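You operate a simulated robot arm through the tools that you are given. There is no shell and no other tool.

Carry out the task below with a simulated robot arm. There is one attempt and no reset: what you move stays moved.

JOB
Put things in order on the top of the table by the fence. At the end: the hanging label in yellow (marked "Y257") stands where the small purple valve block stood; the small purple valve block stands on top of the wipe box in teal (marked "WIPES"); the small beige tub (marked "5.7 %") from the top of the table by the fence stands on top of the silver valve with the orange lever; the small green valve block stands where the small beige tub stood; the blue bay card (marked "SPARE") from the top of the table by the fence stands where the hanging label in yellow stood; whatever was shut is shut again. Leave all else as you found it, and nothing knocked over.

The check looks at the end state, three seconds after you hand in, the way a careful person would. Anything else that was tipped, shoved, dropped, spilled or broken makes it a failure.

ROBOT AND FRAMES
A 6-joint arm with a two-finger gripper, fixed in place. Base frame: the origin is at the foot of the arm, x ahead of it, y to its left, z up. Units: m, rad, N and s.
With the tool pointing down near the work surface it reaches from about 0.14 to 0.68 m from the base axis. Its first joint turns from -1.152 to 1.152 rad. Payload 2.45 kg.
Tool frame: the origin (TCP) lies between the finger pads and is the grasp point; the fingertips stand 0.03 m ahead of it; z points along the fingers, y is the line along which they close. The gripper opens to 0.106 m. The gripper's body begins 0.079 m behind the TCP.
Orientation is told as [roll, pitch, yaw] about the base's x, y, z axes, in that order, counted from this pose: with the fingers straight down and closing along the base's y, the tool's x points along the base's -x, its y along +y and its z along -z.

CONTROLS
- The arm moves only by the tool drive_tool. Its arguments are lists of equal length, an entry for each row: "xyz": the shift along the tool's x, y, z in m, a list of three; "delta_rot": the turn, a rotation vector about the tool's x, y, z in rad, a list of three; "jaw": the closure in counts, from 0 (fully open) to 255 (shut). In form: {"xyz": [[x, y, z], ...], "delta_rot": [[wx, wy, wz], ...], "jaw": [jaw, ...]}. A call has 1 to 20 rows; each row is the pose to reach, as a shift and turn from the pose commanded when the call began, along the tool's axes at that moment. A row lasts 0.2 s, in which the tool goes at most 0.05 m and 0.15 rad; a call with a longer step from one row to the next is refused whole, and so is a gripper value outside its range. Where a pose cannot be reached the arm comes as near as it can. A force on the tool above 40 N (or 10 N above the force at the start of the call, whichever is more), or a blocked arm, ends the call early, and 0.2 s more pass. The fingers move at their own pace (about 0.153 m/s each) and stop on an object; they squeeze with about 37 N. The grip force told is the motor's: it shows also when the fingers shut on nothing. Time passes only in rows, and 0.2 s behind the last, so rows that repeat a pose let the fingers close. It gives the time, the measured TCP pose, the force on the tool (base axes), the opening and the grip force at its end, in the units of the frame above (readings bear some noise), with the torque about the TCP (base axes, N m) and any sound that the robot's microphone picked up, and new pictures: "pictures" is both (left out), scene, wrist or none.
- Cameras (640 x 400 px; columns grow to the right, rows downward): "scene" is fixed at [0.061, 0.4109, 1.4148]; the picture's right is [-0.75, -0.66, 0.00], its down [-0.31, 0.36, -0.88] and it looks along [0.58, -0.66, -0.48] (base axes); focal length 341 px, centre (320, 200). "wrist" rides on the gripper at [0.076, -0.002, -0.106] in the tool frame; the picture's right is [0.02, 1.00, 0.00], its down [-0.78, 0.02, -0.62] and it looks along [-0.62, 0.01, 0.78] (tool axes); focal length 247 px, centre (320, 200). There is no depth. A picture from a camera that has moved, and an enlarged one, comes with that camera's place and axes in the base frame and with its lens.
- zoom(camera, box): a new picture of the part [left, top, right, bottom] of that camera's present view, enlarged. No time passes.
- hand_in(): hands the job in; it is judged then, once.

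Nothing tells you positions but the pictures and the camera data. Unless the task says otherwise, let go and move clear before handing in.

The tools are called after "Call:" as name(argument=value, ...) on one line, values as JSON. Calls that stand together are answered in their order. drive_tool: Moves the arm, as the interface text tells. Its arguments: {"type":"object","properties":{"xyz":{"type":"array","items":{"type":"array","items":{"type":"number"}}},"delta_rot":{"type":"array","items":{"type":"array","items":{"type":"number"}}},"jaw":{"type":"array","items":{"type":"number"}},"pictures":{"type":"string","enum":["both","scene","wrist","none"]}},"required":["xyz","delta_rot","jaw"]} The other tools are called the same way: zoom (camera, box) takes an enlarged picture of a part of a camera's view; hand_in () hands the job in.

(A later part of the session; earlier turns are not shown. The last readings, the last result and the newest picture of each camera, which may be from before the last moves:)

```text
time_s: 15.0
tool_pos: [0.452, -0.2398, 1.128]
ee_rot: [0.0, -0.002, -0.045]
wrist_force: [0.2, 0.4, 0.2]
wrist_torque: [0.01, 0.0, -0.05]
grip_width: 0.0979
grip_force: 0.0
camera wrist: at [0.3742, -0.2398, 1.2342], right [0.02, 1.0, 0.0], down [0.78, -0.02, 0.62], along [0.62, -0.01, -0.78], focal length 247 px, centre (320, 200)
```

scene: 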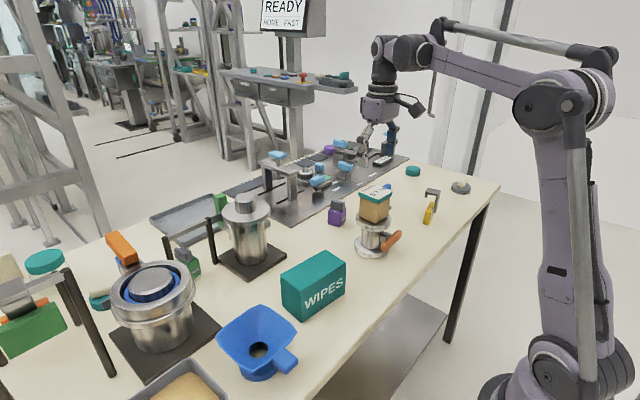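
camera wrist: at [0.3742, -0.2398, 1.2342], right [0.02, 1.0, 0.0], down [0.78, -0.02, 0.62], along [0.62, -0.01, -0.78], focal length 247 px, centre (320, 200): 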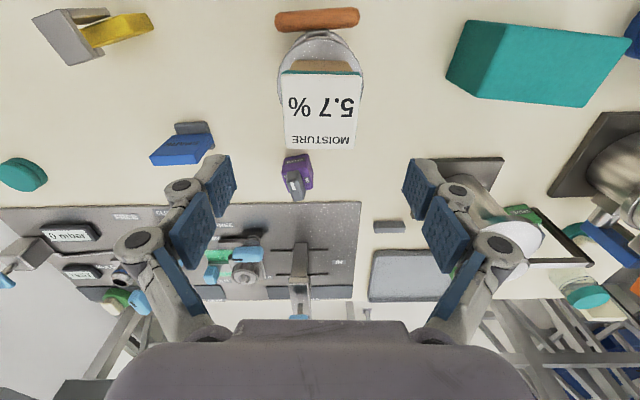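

Call:
drive_tool(xyz=[[-0.004, 0.044, 0.0], [-0.008, 0.088, 0.0], [-0.012, 0.132, 0.0], [-0.016, 0.176, 0.0], [-0.02, 0.22, 0.01], [-0.024, 0.264, 0.02], [-0.028, 0.308, 0.035], [-0.0322, 0.352, 0.05]], delta_rot=[[0, 0, -0.03], [0, 0, -0.06], [0, 0, -0.09], [0, 0, -0.12], [0, 0, -0.15], [0, 0, -0.18], [0, 0, -0.21], [0, 0, -0.245]], jaw=[20, 20, 20, 20, 20, 20, 20, 20], pictures="both")

Call:
zoom(camera="wrist", box=[220, 60, 420, 185])

```text
time_s: 16.8
tool_pos: [0.4983, 0.1094, 1.0775]
ee_rot: [-0.002, -0.002, 0.199]
wrist_force: [0.5, -0.3, 0.3]
wrist_torque: [-0.01, -0.02, -0.02]
grip_width: 0.0978
grip_force: 0.2
camera wrist: at [0.4234, 0.0923, 1.1836], right [-0.22, 0.98, 0.0], down [0.76, 0.17, 0.62], along [0.61, 0.14, -0.78], focal length 247 px, centre (320, 200)
```

scene: 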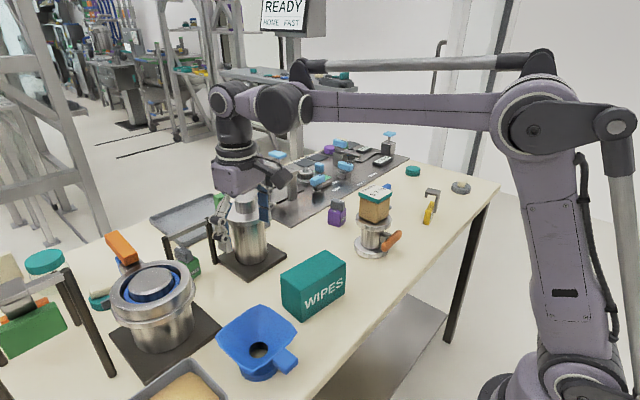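
wrist: 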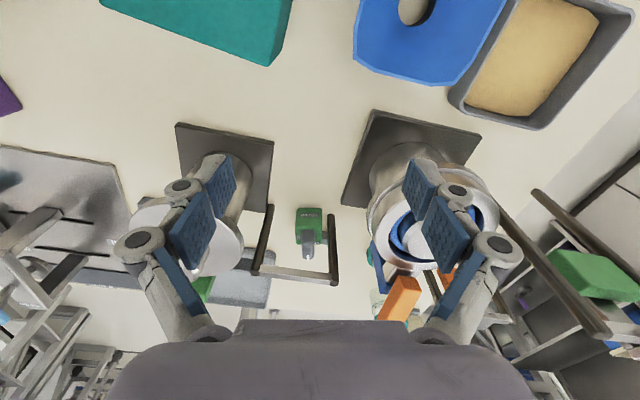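

```text
3.20 times, centred on (320, 122) of wrist
camera zoom: at [0.4234, 0.0923, 1.1836], right [-0.22, 0.98, 0.0], down [0.76, 0.17, 0.62], along [0.61, 0.14, -0.78], focal length 790 px, centre (320, 448)
```

zoom: 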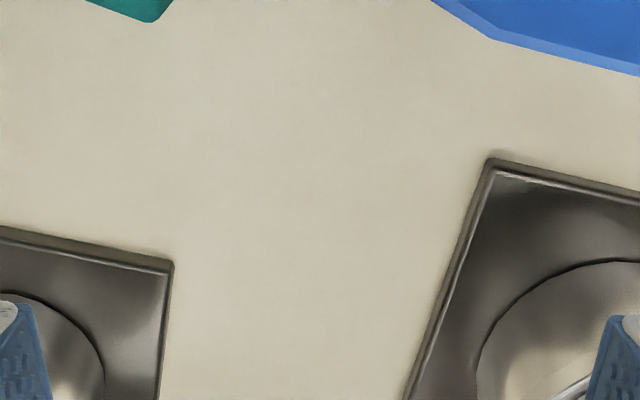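

Call:
zoom(camera="wrist", box=[240, 180, 380, 300])

Call:
zoom(camera="wrist", box=[160, 100, 520, 320])

```text
3.33 times, centred on (310, 240) of wrist
camera zoom: at [0.4234, 0.0923, 1.1836], right [-0.22, 0.98, 0.0], down [0.76, 0.17, 0.62], along [0.61, 0.14, -0.78], focal length 823 px, centre (353, 67)
```

zoom: 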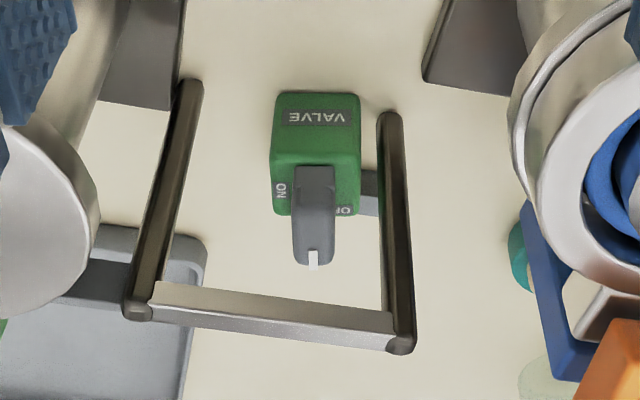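

```text
1.78 times, centred on (340, 210) of wrist
camera zoom: at [0.4234, 0.0923, 1.1836], right [-0.22, 0.98, 0.0], down [0.76, 0.17, 0.62], along [0.61, 0.14, -0.78], focal length 439 px, centre (284, 182)
```

zoom: 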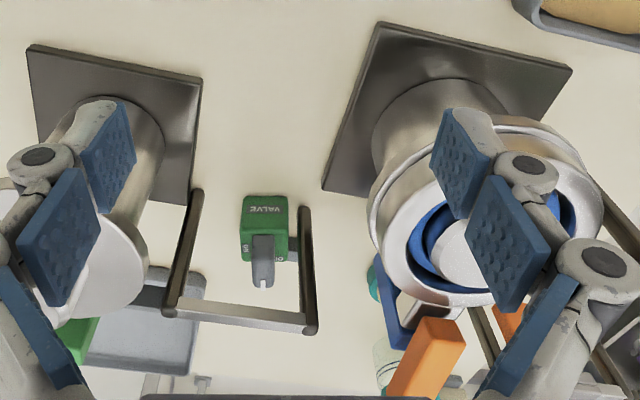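

The lever on the green block looks like the only graspable part through the posts: the block's +y side is only about 11 mm from the right post. Let me zoom further to fix the lever's geometry.

Call:
zoom(camera="wrist", box=[280, 195, 370, 295])

Call:
zoom(camera="scene", box=[145, 215, 245, 300])

Call:
zoom(camera="scene", box=[315, 185, 365, 235])

```text
4.00 times, centred on (325, 245) of wrist
camera zoom: at [0.4234, 0.0923, 1.1836], right [-0.22, 0.98, 0.0], down [0.76, 0.17, 0.62], along [0.61, 0.14, -0.78], focal length 988 px, centre (300, 20)
```

zoom: 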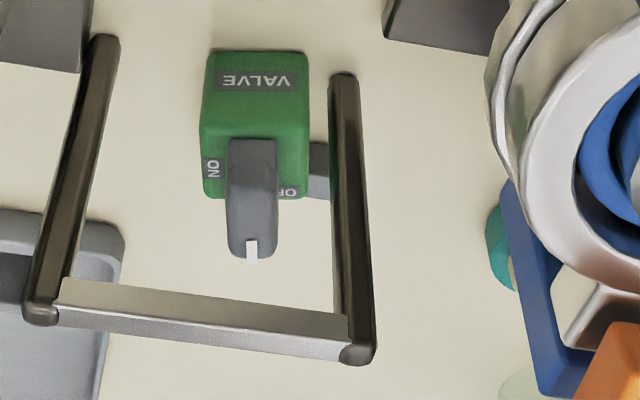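

```text
4.71 times, centred on (195, 258) of scene
camera zoom: at [0.061, 0.4109, 1.4148], right [-0.75, -0.66, 0.0], down [-0.31, 0.36, -0.88], along [0.58, -0.66, -0.48], focal length 1603 px, centre (908, -71)
```

zoom: 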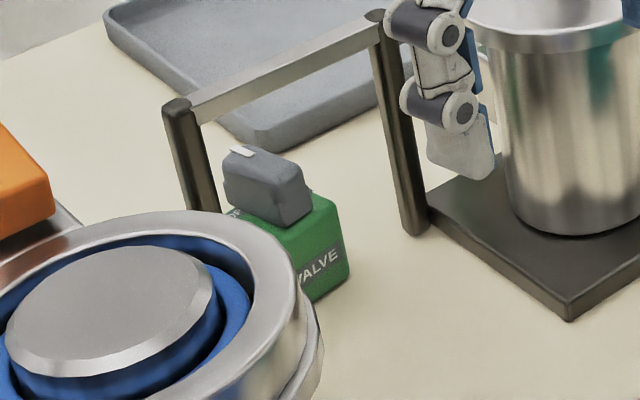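

```text
8.00 times, centred on (340, 210) of scene
camera zoom: at [0.061, 0.4109, 1.4148], right [-0.75, -0.66, 0.0], down [-0.31, 0.36, -0.88], along [0.58, -0.66, -0.48], focal length 2726 px, centre (160, 120)
```

zoom: 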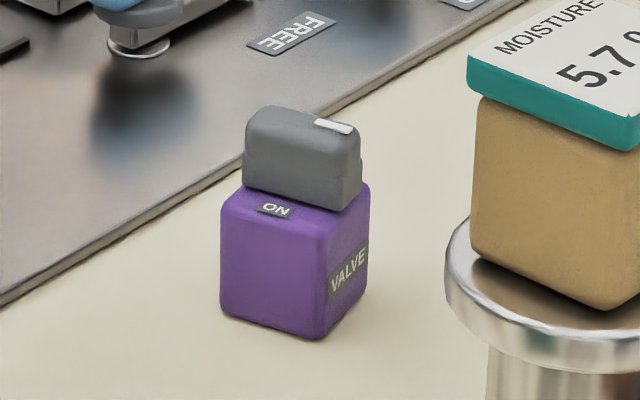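

I'll tilt the tool 45° forward, narrow the jaws to about 36 mm, and move to a pre-grasp point in front of the posts, on the line toward the green block's lever.

Call:
drive_tool(xyz=[[0, 0, 0], [0, 0, 0], [0, 0, 0], [-0.01, 0, 0], [-0.02, -0.002, 0.0], [-0.03, -0.004, 0.005], [-0.06, -0.008, 0.02], [-0.095, -0.012, 0.045], [-0.1315, -0.0154, 0.0677]], delta_rot=[[0, -0.13, 0], [0, -0.26, 0], [0, -0.39, 0], [0, -0.52, 0], [0, -0.65, 0], [0, -0.785, 0], [0, -0.785, 0], [0, -0.785, 0], [0, -0.785, 0]], jaw=[60, 120, 168, 168, 168, 168, 168, 168, 168])

```text
time_s: 18.8
tool_pos: [0.6314, 0.1211, 1.01]
ee_rot: [0.0, -0.788, 0.2]
wrist_force: [1.0, 0.5, 0.2]
wrist_torque: [-0.01, 0.01, 0.0]
grip_width: 0.0361
grip_force: 0.1
camera wrist: at [0.5043, 0.092, 1.031], right [-0.21, 0.98, -0.02], down [0.11, 0.04, 0.99], along [0.97, 0.21, -0.11], focal length 247 px, centre (320, 200)
```

scene: 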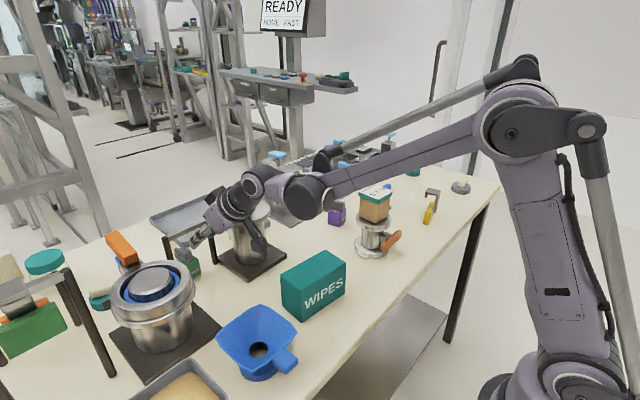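
wrist: 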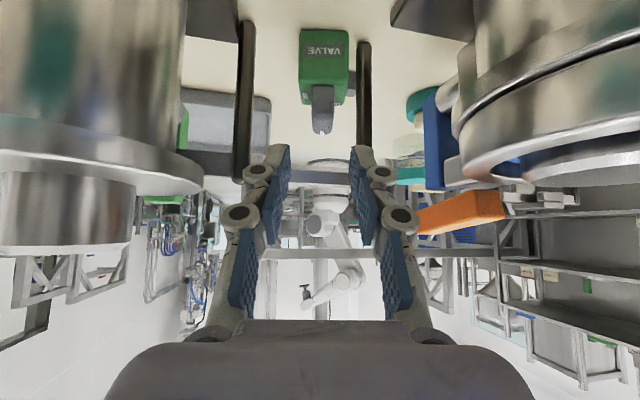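

Call:
zoom(camera="wrist", box=[220, 20, 400, 240])

Call:
zoom(camera="scene", box=[140, 170, 300, 290])

```text
1.82 times, centred on (310, 130) of wrist
camera zoom: at [0.5043, 0.092, 1.031], right [-0.21, 0.98, -0.02], down [0.11, 0.04, 0.99], along [0.97, 0.21, -0.11], focal length 449 px, centre (338, 327)
```

zoom: 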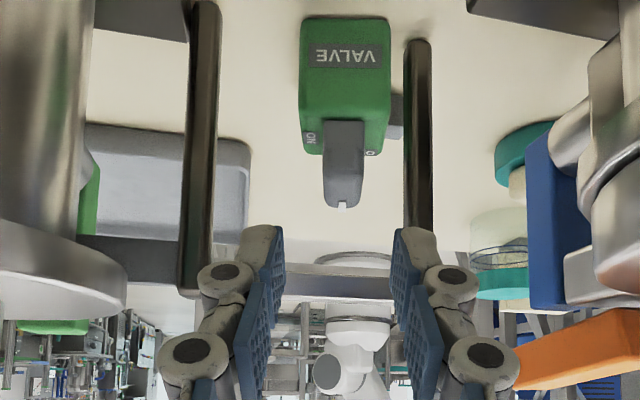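

```text
3.33 times, centred on (220, 230) of scene
camera zoom: at [0.061, 0.4109, 1.4148], right [-0.75, -0.66, 0.0], down [-0.31, 0.36, -0.88], along [0.58, -0.66, -0.48], focal length 1136 px, centre (653, 100)
```

zoom: 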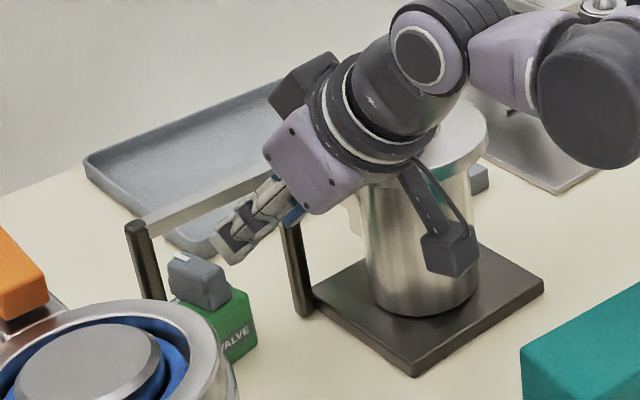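

The view shows the lever well centred between the fingers, but the right post is close, so I'll use a flatter approach (60°) with narrower jaws so that only the fingertips pass the post plane.

Call:
drive_tool(xyz=[[0.01, 0, 0.008], [0.02, 0, 0.015], [0.0321, 0, 0.0231]], delta_rot=[[0, -0.09, 0], [0, -0.18, 0], [0, -0.262, 0]], jaw=[175, 183, 183])

Call:
zoom(camera="wrist", box=[220, 20, 400, 240])

Call:
zoom(camera="scene", box=[140, 170, 300, 290])

```text
time_s: 19.6
tool_pos: [0.6241, 0.1217, 0.9722]
ee_rot: [-0.001, -1.05, 0.2]
wrist_force: [-0.2, -0.4, 0.3]
wrist_torque: [-0.02, 0.0, -0.01]
grip_width: 0.0299
grip_force: 0.0
camera wrist: at [0.4969, 0.0915, 0.9579], right [-0.21, 0.98, -0.02], down [-0.15, -0.01, 0.99], along [0.97, 0.21, 0.15], focal length 247 px, centre (320, 200)
```

scene: 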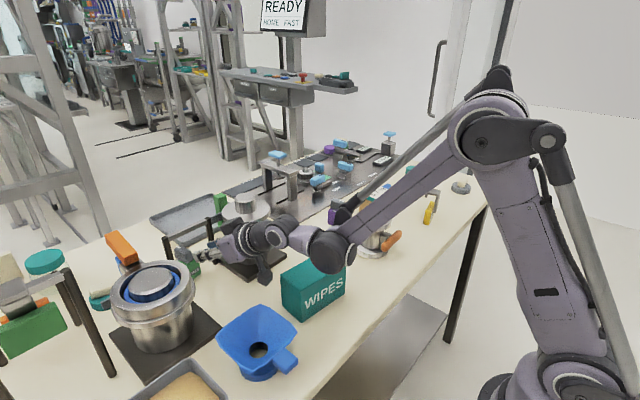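
wrist: 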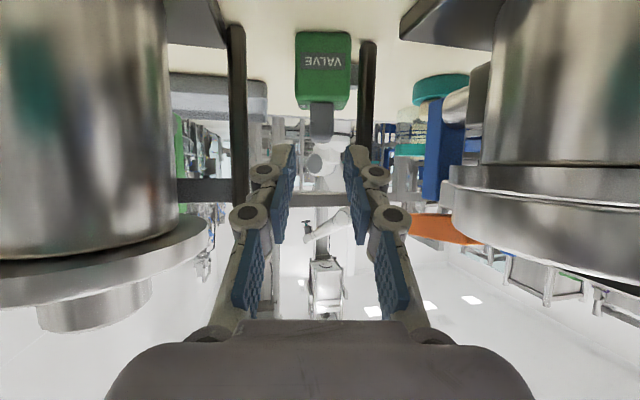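

```text
1.82 times, centred on (310, 130) of wrist
camera zoom: at [0.4969, 0.0915, 0.9579], right [-0.21, 0.98, -0.02], down [-0.15, -0.01, 0.99], along [0.97, 0.21, 0.15], focal length 449 px, centre (338, 327)
```

zoom: 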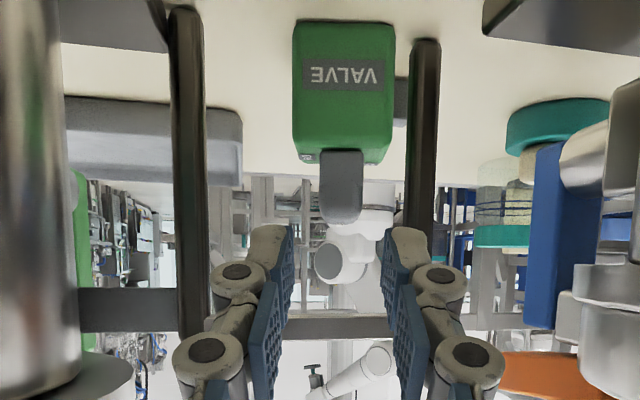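

```text
3.33 times, centred on (220, 230) of scene
camera zoom: at [0.061, 0.4109, 1.4148], right [-0.75, -0.66, 0.0], down [-0.31, 0.36, -0.88], along [0.58, -0.66, -0.48], focal length 1136 px, centre (653, 100)
```

zoom: 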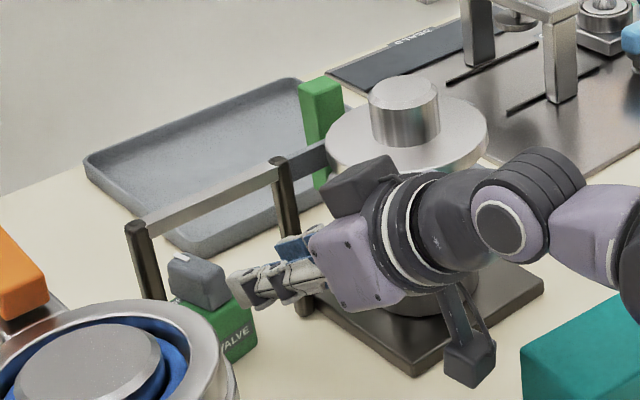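

The flatter view corrects the heights: block top z≈0.910, lever top z≈0.938, lever flush with the block's front. I'll advance along the tool axis part way and recheck.

Call:
drive_tool(xyz=[[-0.0053, 0, 0.015], [-0.0053, 0, 0.032], [-0.0053, 0, 0.05]], delta_rot=[[0, 0, 0], [0, 0, 0], [0, 0, 0]], jaw=[183, 183, 183])

Call:
zoom(camera="wrist", box=[220, 20, 420, 240])

Call:
zoom(camera="scene", box=[150, 210, 260, 290])

```text
time_s: 20.4
tool_pos: [0.6699, 0.1286, 0.9507]
ee_rot: [0.002, -1.05, 0.2]
wrist_force: [-0.9, 0.4, 0.5]
wrist_torque: [0.01, 0.03, 0.0]
grip_width: 0.0301
grip_force: 0.1
camera wrist: at [0.5425, 0.1, 0.9379], right [-0.21, 0.98, -0.02], down [-0.15, -0.01, 0.99], along [0.97, 0.21, 0.15], focal length 247 px, centre (320, 200)
```

scene: 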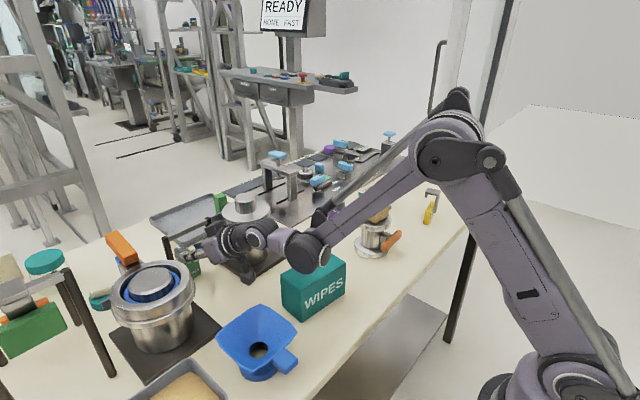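
wrist: 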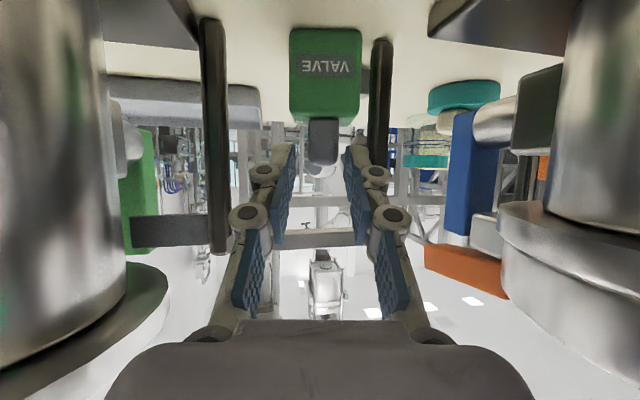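

```text
1.82 times, centred on (320, 130) of wrist
camera zoom: at [0.5425, 0.1, 0.9379], right [-0.21, 0.98, -0.02], down [-0.15, -0.01, 0.99], along [0.97, 0.21, 0.15], focal length 449 px, centre (320, 327)
```

zoom: 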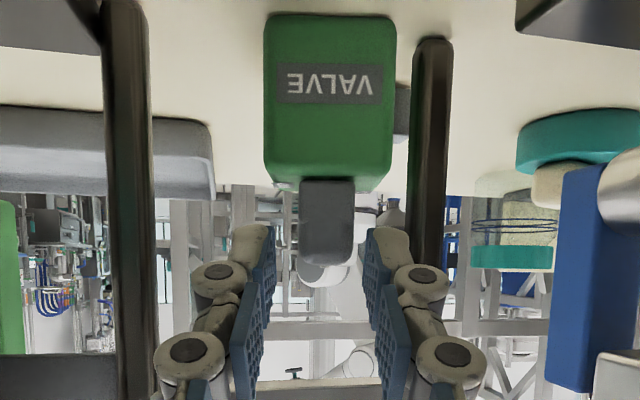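

```text
5.00 times, centred on (205, 250) of scene
camera zoom: at [0.061, 0.4109, 1.4148], right [-0.75, -0.66, 0.0], down [-0.31, 0.36, -0.88], along [0.58, -0.66, -0.48], focal length 1704 px, centre (895, -50)
```

zoom: 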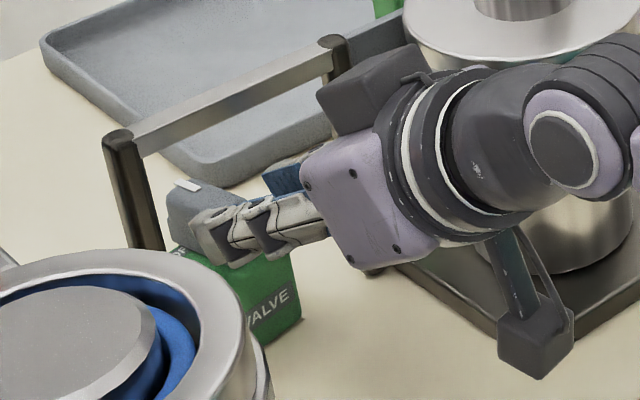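

The tips are just in front of the lever with balanced clearance (≈3 mm to lever and post on the right). Advancing the last 2 cm.

Call:
drive_tool(xyz=[[-0.0026, 0, 0.008], [-0.0026, 0, 0.015], [-0.0026, 0, 0.0224]], delta_rot=[[0, 0, 0], [0, 0, 0], [0, 0, 0]], jaw=[183, 183, 183])

Call:
zoom(camera="wrist", box=[220, 20, 420, 240])

Call:
zoom(camera="scene", box=[150, 210, 260, 290])

```text
time_s: 21.2
tool_pos: [0.6896, 0.1333, 0.943]
ee_rot: [0.001, -1.049, 0.201]
wrist_force: [-0.1, 0.2, 0.0]
wrist_torque: [-0.02, -0.01, 0.0]
grip_width: 0.03
grip_force: 0.0
camera wrist: at [0.5624, 0.1046, 0.929], right [-0.21, 0.98, -0.02], down [-0.15, -0.01, 0.99], along [0.97, 0.21, 0.15], focal length 247 px, centre (320, 200)
```

scene: 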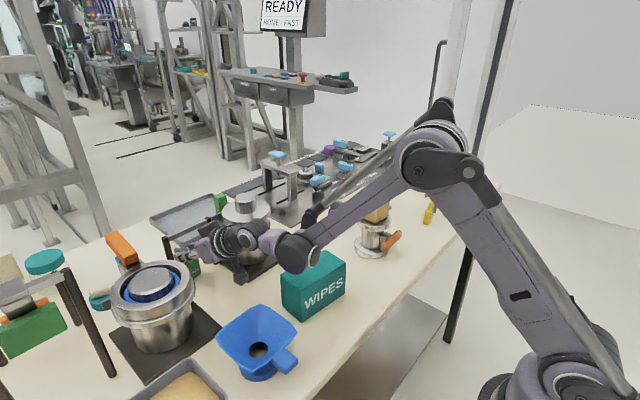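
wrist: 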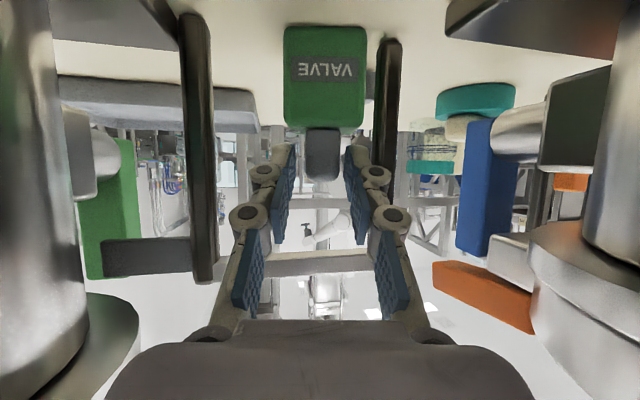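

```text
1.82 times, centred on (320, 130) of wrist
camera zoom: at [0.5624, 0.1046, 0.929], right [-0.21, 0.98, -0.02], down [-0.15, -0.01, 0.99], along [0.97, 0.21, 0.15], focal length 449 px, centre (320, 327)
```

zoom: 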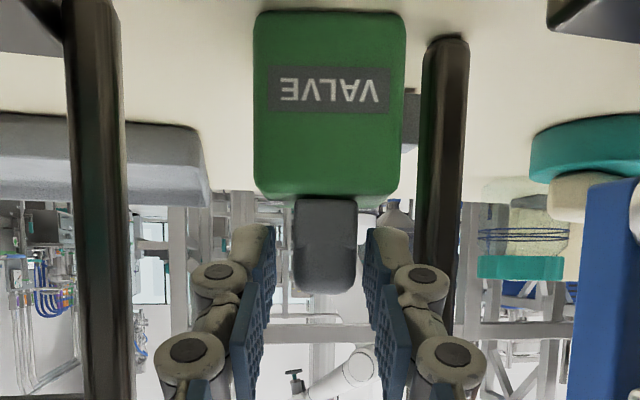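

```text
5.00 times, centred on (205, 250) of scene
camera zoom: at [0.061, 0.4109, 1.4148], right [-0.75, -0.66, 0.0], down [-0.31, 0.36, -0.88], along [0.58, -0.66, -0.48], focal length 1704 px, centre (895, -50)
```

zoom: 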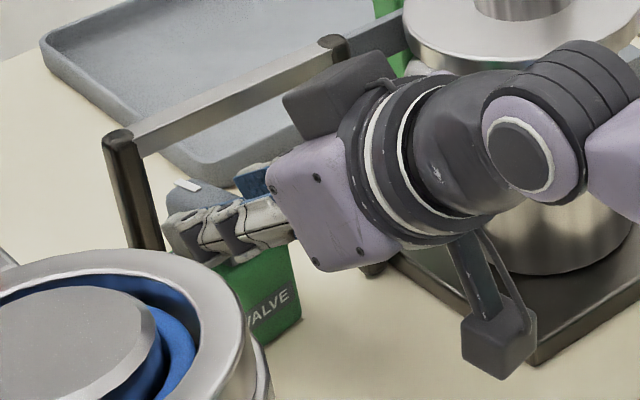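

The fingertips straddle the lever. Closing the grip.

Call:
drive_tool(xyz=[[0, 0, 0], [0, 0, 0], [0, 0, 0], [0, 0, 0]], delta_rot=[[0, 0, 0], [0, 0, 0], [0, 0, 0], [0, 0, 0]], jaw=[200, 215, 255, 255])

Call:
zoom(camera="wrist", box=[220, 20, 420, 240])

```text
time_s: 22.2
tool_pos: [0.6897, 0.134, 0.9437]
ee_rot: [0.0, -1.05, 0.201]
wrist_force: [-0.1, -1.1, 0.0]
wrist_torque: [-0.02, 0.04, -0.03]
grip_width: 0.019
grip_force: 36.7
camera wrist: at [0.5622, 0.1044, 0.929], right [-0.21, 0.98, -0.02], down [-0.15, -0.01, 0.99], along [0.97, 0.21, 0.15], focal length 247 px, centre (320, 200)
```

scene: 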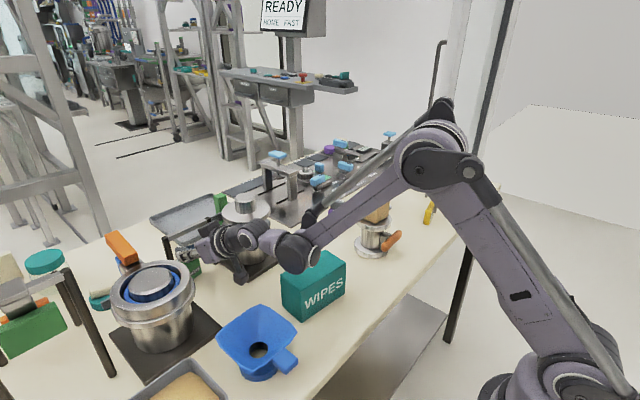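
wrist: 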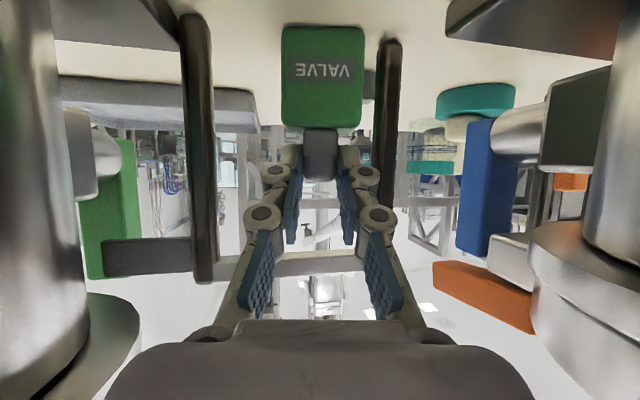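

```text
1.82 times, centred on (320, 130) of wrist
camera zoom: at [0.5622, 0.1044, 0.929], right [-0.21, 0.98, -0.02], down [-0.15, -0.01, 0.99], along [0.97, 0.21, 0.15], focal length 449 px, centre (320, 327)
```

zoom: 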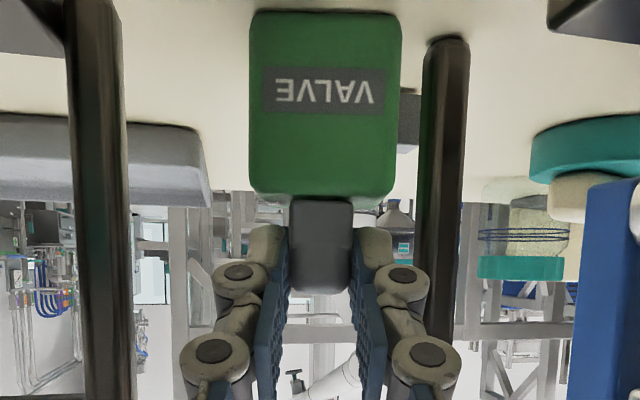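

Lever gripped (19 mm wide, 37 N). I'll lift 6 mm and draw the block straight back out of the frame.

Call:
drive_tool(xyz=[[-0.0026, 0, -0.0015], [-0.0052, 0, -0.003], [-0.0002, 0, -0.0117], [0.0048, 0, -0.0203], [0.0097, 0, -0.029]], delta_rot=[[0, 0, 0], [0, 0, 0], [0, 0, 0], [0, 0, 0], [0, 0, 0]], jaw=[255, 255, 255, 255, 255])

Call:
zoom(camera="wrist", box=[220, 20, 420, 240])

Call:
zoom(camera="scene", box=[150, 210, 260, 290])

```text
time_s: 23.4
tool_pos: [0.6605, 0.1269, 0.9488]
ee_rot: [0.0, -1.049, 0.2]
wrist_force: [0.2, 1.2, -1.9]
wrist_torque: [0.01, 0.04, 0.01]
grip_width: 0.0191
grip_force: 37.3
camera wrist: at [0.5328, 0.0987, 0.9353], right [-0.21, 0.98, -0.02], down [-0.15, -0.01, 0.99], along [0.97, 0.21, 0.15], focal length 247 px, centre (320, 200)
```

scene: 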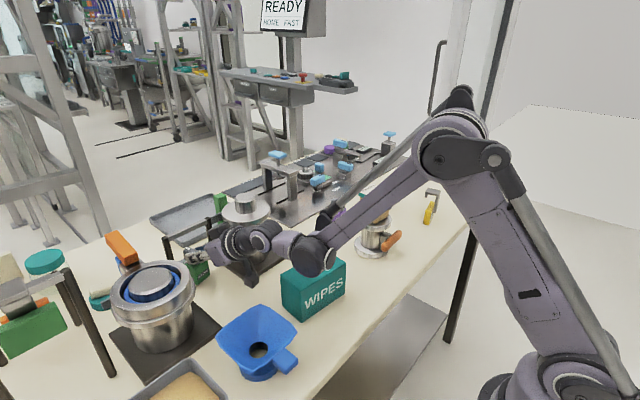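
wrist: 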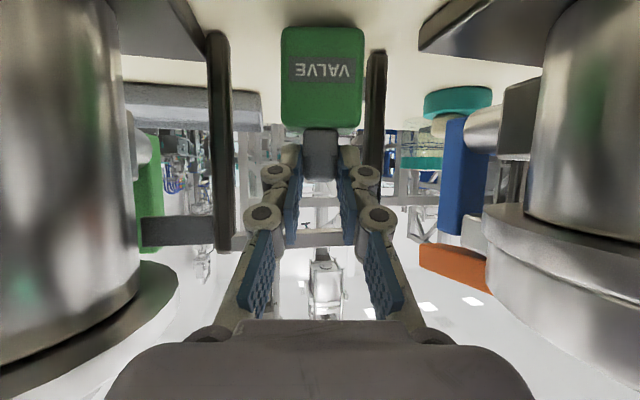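

```text
1.82 times, centred on (320, 130) of wrist
camera zoom: at [0.5328, 0.0987, 0.9353], right [-0.21, 0.98, -0.02], down [-0.15, -0.01, 0.99], along [0.97, 0.21, 0.15], focal length 449 px, centre (320, 327)
```

zoom: 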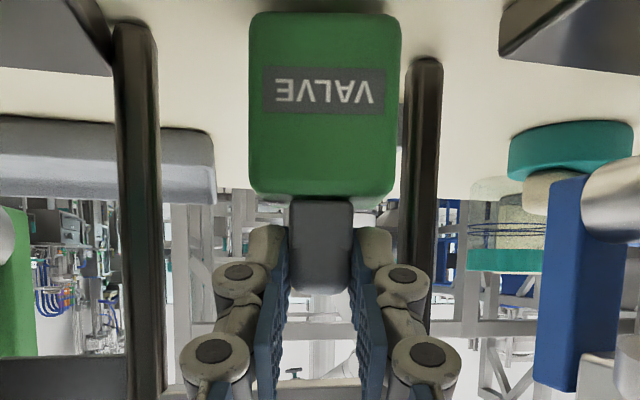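

```text
5.00 times, centred on (205, 250) of scene
camera zoom: at [0.061, 0.4109, 1.4148], right [-0.75, -0.66, 0.0], down [-0.31, 0.36, -0.88], along [0.58, -0.66, -0.48], focal length 1704 px, centre (895, -50)
```

zoom: 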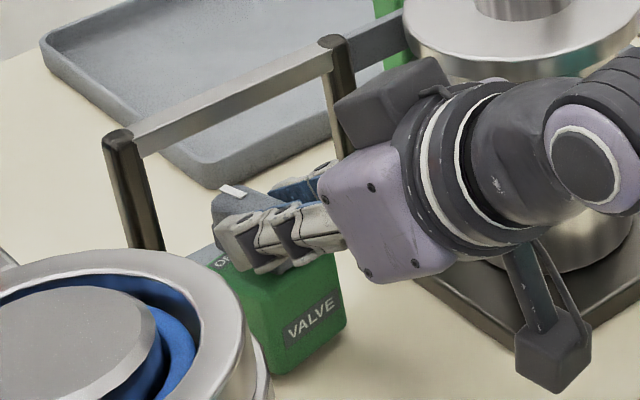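

The block came out with the lever, about 6 mm off the table and steady. I'll continue back clear of the posts and raise it.

Call:
drive_tool(xyz=[[0.0124, 0, -0.0217], [0.0249, 0, -0.0434], [0.012, 0, -0.058], [-0.0048, 0, -0.0719], [-0.0346, 0, -0.1005], [-0.0643, 0, -0.1291], [-0.094, 0, -0.1577], [-0.0977, 0, -0.1713]], delta_rot=[[0, 0, 0], [0, 0, 0], [0, 0, 0], [0, 0, 0], [0, 0, 0], [0, 0, 0], [0, 0, 0], [0, 0, 0]], jaw=[255, 255, 255, 255, 255, 255, 255, 255])

```text
time_s: 25.2
tool_pos: [0.5622, 0.1067, 1.1189]
ee_rot: [-0.002, -1.048, 0.201]
wrist_force: [-0.6, -0.1, -1.1]
wrist_torque: [-0.01, 0.02, 0.04]
grip_width: 0.019
grip_force: 37.0
camera wrist: at [0.4348, 0.078, 1.1054], right [-0.21, 0.98, -0.02], down [-0.15, -0.01, 0.99], along [0.97, 0.21, 0.15], focal length 247 px, centre (320, 200)
```

scene: 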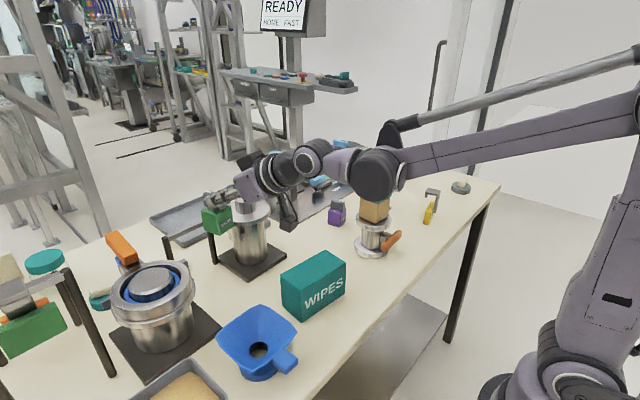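
wrist: 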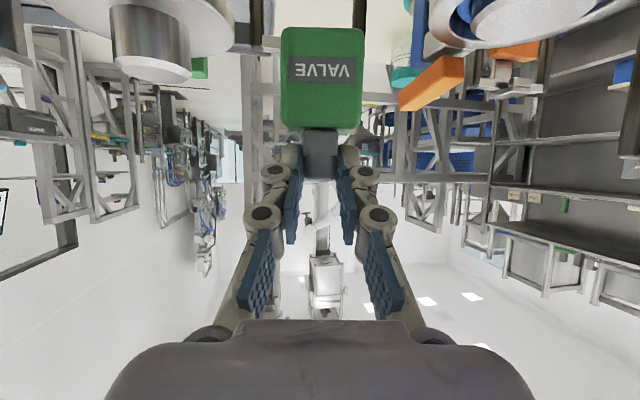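

The green block is held upright and clear. I'll carry it across, turning to face the tub's old spot, staying high over everything.

Call:
drive_tool(xyz=[[0.011, -0.0223, -0.0313], [0.0202, -0.0623, -0.0573], [0.0275, -0.1024, -0.0782], [0.033, -0.1425, -0.0938], [0.0367, -0.1825, -0.1042], [0.0367, -0.2226, -0.1042]], delta_rot=[[0.0376, 0, 0.0216], [0.0752, 0, 0.0431], [0.1128, 0, 0.0647], [0.1503, 0, 0.0863], [0.1879, 0, 0.1078], [0.2255, 0, 0.1294]], jaw=[255, 255, 255, 255, 255, 255])

```text
time_s: 26.6
tool_pos: [0.5015, -0.1329, 1.1383]
ee_rot: [-0.003, -1.05, -0.059]
wrist_force: [0.6, 0.1, -2.1]
wrist_torque: [0.03, 0.05, 0.0]
grip_width: 0.019
grip_force: 36.9
camera wrist: at [0.3707, -0.1285, 1.1255], right [0.05, 1.0, -0.02], down [-0.15, 0.03, 0.99], along [0.99, -0.05, 0.15], focal length 247 px, centre (320, 200)
```

scene: 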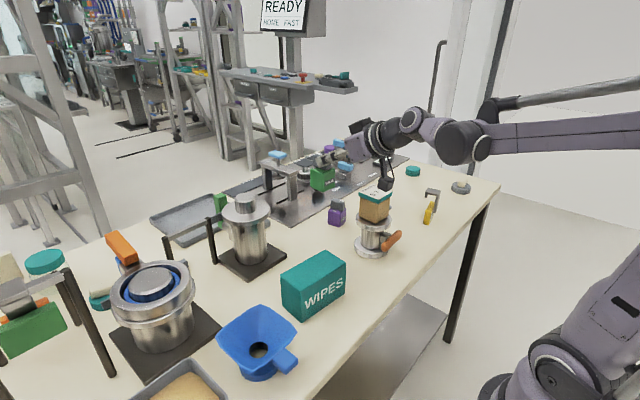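
wrist: 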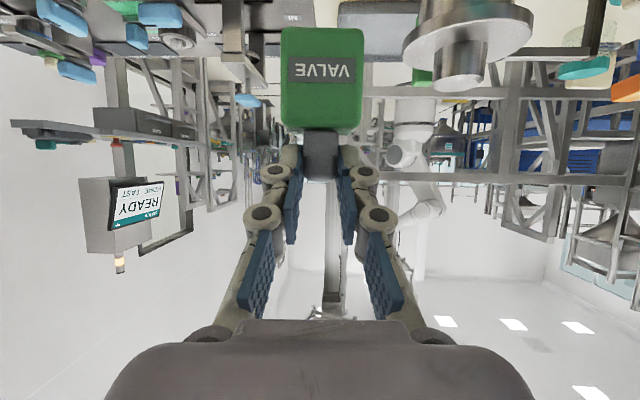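

I'll move above the tub's old spot (block centre at 0.5985, −0.1405) and descend most of the way.

Call:
drive_tool(xyz=[[-0.0156, -0.001, 0.0272], [-0.0312, -0.0019, 0.0544], [0.0035, -0.0019, 0.0743], [0.0382, -0.0019, 0.0942], [0.0729, -0.0019, 0.1141], [0.0989, -0.0019, 0.129]], delta_rot=[[0, 0, 0], [0, 0, 0], [0, 0, 0], [0, 0, 0], [0, 0, 0], [0, 0, 0]], jaw=[255, 255, 255, 255, 255, 255])

Call:
zoom(camera="scene", box=[270, 150, 410, 260])

```text
time_s: 28.0
tool_pos: [0.5627, -0.1386, 0.987]
ee_rot: [-0.002, -1.05, -0.058]
wrist_force: [0.7, 0.3, -1.0]
wrist_torque: [-0.02, 0.06, -0.02]
grip_width: 0.0189
grip_force: 37.1
camera wrist: at [0.4327, -0.1336, 0.9745], right [0.05, 1.0, -0.02], down [-0.15, 0.03, 0.99], along [0.99, -0.05, 0.15], focal length 247 px, centre (320, 200)
```

scene: 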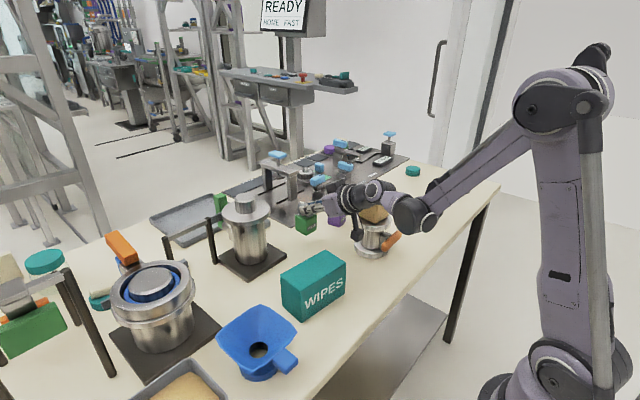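
wrist: 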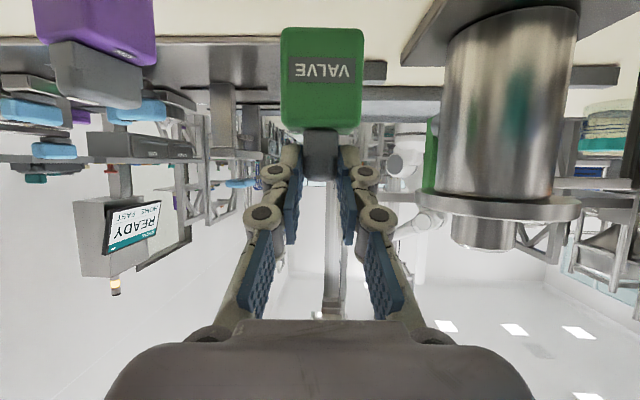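

```text
3.64 times, centred on (340, 205) of scene
camera zoom: at [0.061, 0.4109, 1.4148], right [-0.75, -0.66, 0.0], down [-0.31, 0.36, -0.88], along [0.58, -0.66, -0.48], focal length 1239 px, centre (247, 182)
```

zoom: 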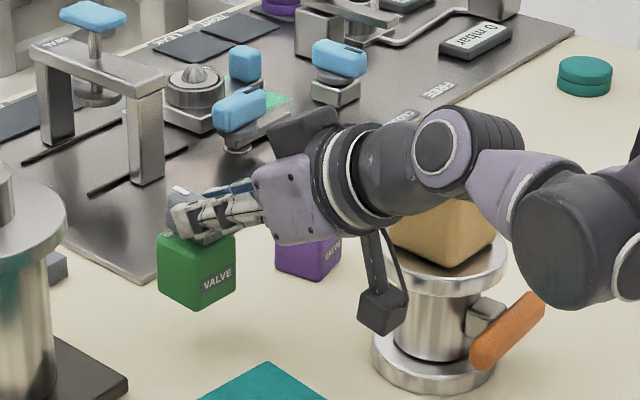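

Aligned with the tub's former footprint. Lowering the last 4 cm.

Call:
drive_tool(xyz=[[0.013, 0, 0.0075], [0.026, 0, 0.0149], [0.0347, 0, 0.0199]], delta_rot=[[0, 0, 0], [0, 0, 0], [0, 0, 0]], jaw=[255, 255, 255], pictures="none")

Call:
zoom(camera="scene", box=[270, 150, 410, 260])

```text
time_s: 28.8
tool_pos: [0.5625, -0.139, 0.9472]
ee_rot: [-0.002, -1.05, -0.059]
wrist_force: [0.3, -0.6, -2.4]
wrist_torque: [0.01, 0.03, 0.01]
grip_width: 0.0188
grip_force: 37.2
```

```text
3.64 times, centred on (340, 205) of scene
camera zoom: at [0.061, 0.4109, 1.4148], right [-0.75, -0.66, 0.0], down [-0.31, 0.36, -0.88], along [0.58, -0.66, -0.48], focal length 1239 px, centre (247, 182)
```

zoom: 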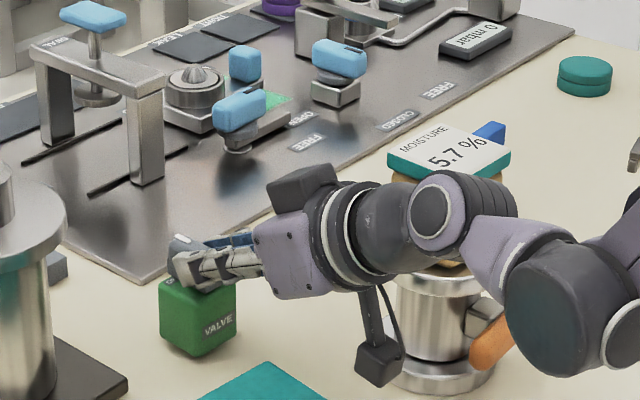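

Call:
drive_tool(xyz=[[0.0017, 0, 0.001], [0.0026, 0, 0.0015]], delta_rot=[[0, 0, 0], [0, 0, 0]], jaw=[255, 255], pictures="none")

```text
time_s: 29.4
tool_pos: [0.563, -0.139, 0.9462]
ee_rot: [-0.002, -1.05, -0.061]
wrist_force: [0.0, 0.4, -2.5]
wrist_torque: [-0.01, 0.05, -0.01]
grip_width: 0.0192
grip_force: 37.2
```

Call:
drive_tool(xyz=[[0.0009, 0, 0.0005], [0.0017, 0, 0.001]], delta_rot=[[0, 0, 0], [0, 0, 0]], jaw=[255, 255], pictures="none")

```text
time_s: 30.0
tool_pos: [0.5626, -0.1394, 0.9442]
ee_rot: [-0.003, -1.05, -0.059]
wrist_force: [0.4, -0.2, -1.1]
wrist_torque: [0.02, 0.04, 0.01]
grip_width: 0.0186
grip_force: 37.0
```

Call:
drive_tool(xyz=[[0.0009, 0, 0.0005], [0.0013, 0, 0.0008]], delta_rot=[[0, 0, 0], [0, 0, 0]], jaw=[255, 255], pictures="none")

Call:
zoom(camera="scene", box=[285, 200, 345, 260])

```text
time_s: 30.6
tool_pos: [0.5631, -0.1369, 0.9421]
ee_rot: [-0.002, -1.048, -0.061]
wrist_force: [0.4, 0.0, -0.5]
wrist_torque: [0.0, 0.02, -0.06]
grip_width: 0.019
grip_force: 36.4
```

```text
6.67 times, centred on (315, 230) of scene
camera zoom: at [0.061, 0.4109, 1.4148], right [-0.75, -0.66, 0.0], down [-0.31, 0.36, -0.88], along [0.58, -0.66, -0.48], focal length 2272 px, centre (353, 0)
```

zoom: 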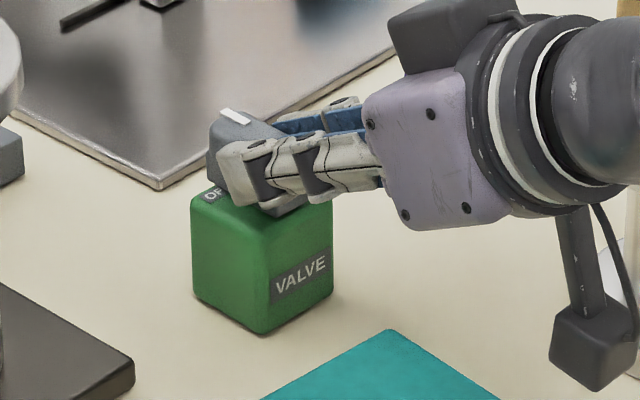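

Call:
drive_tool(xyz=[[0.0006, 0, 0.0003], [0.0009, 0, 0.0005]], delta_rot=[[0, 0, 0], [0, 0, 0]], jaw=[255, 255], pictures="none")

```text
time_s: 31.2
tool_pos: [0.563, -0.1388, 0.9412]
ee_rot: [-0.002, -1.053, -0.062]
wrist_force: [-5.9, 0.6, 15.8]
wrist_torque: [0.03, 0.25, -0.01]
grip_width: 0.0191
grip_force: 36.9
```

Contact with the table confirmed. I'll ease off slightly, open the fingers a little, then back away along the tool axis.

Call:
drive_tool(xyz=[[-0.0009, 0, -0.0005], [-0.0009, 0, -0.0005], [-0.0009, 0, -0.0005], [-0.0009, 0, -0.0005]], delta_rot=[[0, 0, 0], [0, 0, 0], [0, 0, 0], [0, 0, 0]], jaw=[255, 195, 175, 165], pictures="wrist")

Call:
zoom(camera="scene", box=[285, 200, 345, 260])

```text
time_s: 32.2
tool_pos: [0.5614, -0.1382, 0.9425]
ee_rot: [-0.001, -1.049, -0.058]
wrist_force: [0.7, 0.3, -0.7]
wrist_torque: [-0.01, -0.03, 0.02]
grip_width: 0.0374
grip_force: 0.2
camera wrist: at [0.4321, -0.1333, 0.9289], right [0.05, 1.0, -0.02], down [-0.15, 0.03, 0.99], along [0.99, -0.05, 0.15], focal length 247 px, centre (320, 200)
```

wrist: 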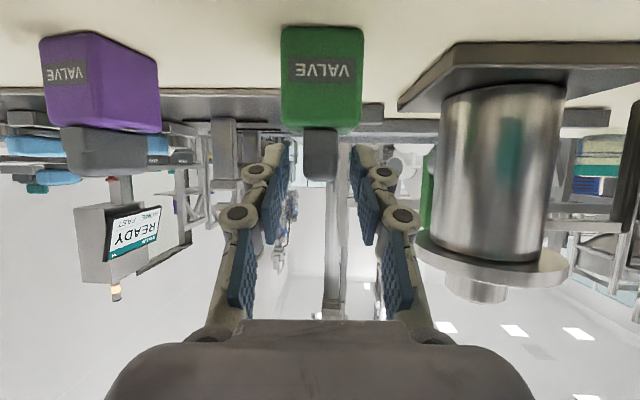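

```text
6.67 times, centred on (315, 230) of scene
camera zoom: at [0.061, 0.4109, 1.4148], right [-0.75, -0.66, 0.0], down [-0.31, 0.36, -0.88], along [0.58, -0.66, -0.48], focal length 2272 px, centre (353, 0)
```

zoom: 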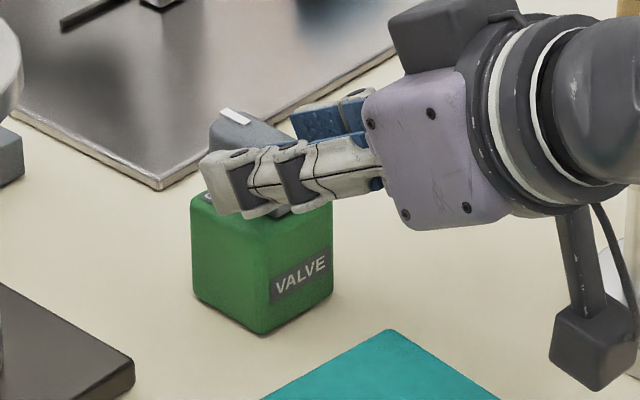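

The green block stands on the tub's old spot. I'll back off along the tool axis and rise.

Call:
drive_tool(xyz=[[0, 0, -0.025], [0, 0, -0.055], [-0.03, 0, -0.08], [-0.065, 0, -0.1], [-0.1, 0, -0.12], [-0.13, 0, -0.135]], delta_rot=[[0, 0, 0], [0, 0, 0], [0, 0, 0], [0, 0, 0], [0, 0, 0], [0, 0, 0]], jaw=[165, 165, 140, 100, 60, 40], pictures="scene")

```text
time_s: 33.6
tool_pos: [0.5103, -0.1346, 1.1227]
ee_rot: [0.0, -1.049, -0.059]
wrist_force: [0.1, -0.3, 0.1]
wrist_torque: [0.01, -0.01, 0.0]
grip_width: 0.0891
grip_force: 0.0
```

scene: 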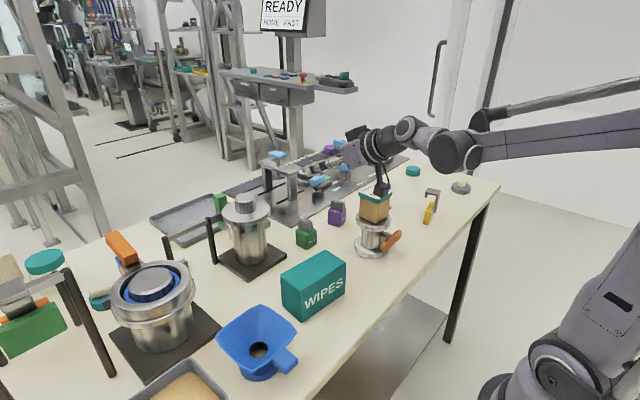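

Green is in place. Now I'll return the tool to vertical and look down at the purple block.

Call:
drive_tool(xyz=[[-0.0052, -0.0179, 0.004], [-0.0103, -0.0357, 0.008], [-0.0155, -0.0536, 0.012], [-0.0207, -0.0714, 0.0159], [-0.0258, -0.0893, 0.0199], [-0.031, -0.1071, 0.0239], [-0.0361, -0.125, 0.0278], [-0.0413, -0.1428, 0.0318]], delta_rot=[[0.0224, 0.1299, 0.0387], [0.0448, 0.2598, 0.0773], [0.0671, 0.3896, 0.116], [0.0895, 0.5195, 0.1547], [0.1119, 0.6494, 0.1933], [0.1343, 0.7793, 0.232], [0.1566, 0.9091, 0.2706], [0.179, 1.039, 0.3093]], jaw=[40, 40, 40, 40, 40, 40, 40, 40])

Call:
zoom(camera="wrist", box=[200, 20, 440, 200])

```text
time_s: 35.4
tool_pos: [0.5329, -0.272, 1.1274]
ee_rot: [-0.002, 0.001, -0.401]
wrist_force: [-0.8, -0.6, -0.5]
wrist_torque: [0.01, 0.03, 0.01]
grip_width: 0.0892
grip_force: 0.1
out of reach, approached as far as the arm can: row 8
camera wrist: at [0.4614, -0.2446, 1.2347], right [0.37, 0.93, 0.0], down [0.73, -0.29, 0.62], along [0.57, -0.23, -0.78], focal length 247 px, centre (320, 200)
```

scene: 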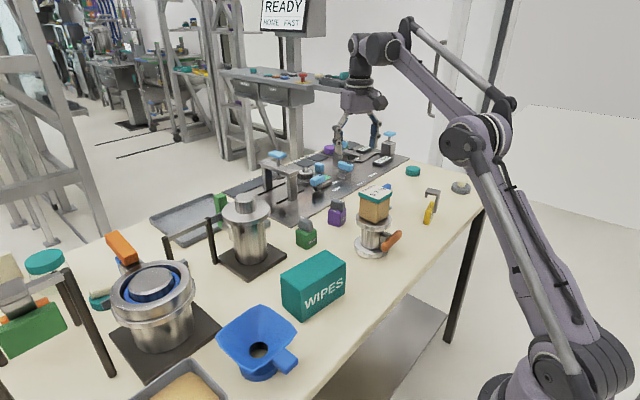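
wrist: 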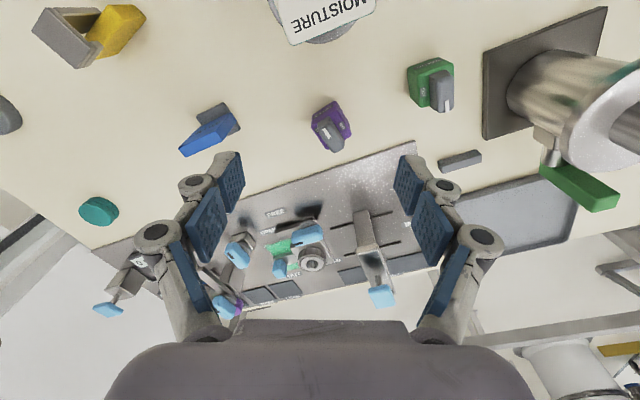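

```text
2.22 times, centred on (320, 110) of wrist
camera zoom: at [0.4614, -0.2446, 1.2347], right [0.37, 0.93, 0.0], down [0.73, -0.29, 0.62], along [0.57, -0.23, -0.78], focal length 549 px, centre (320, 400)
```

zoom: 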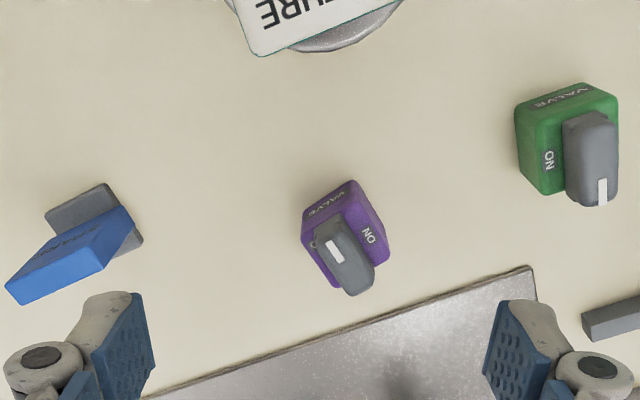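

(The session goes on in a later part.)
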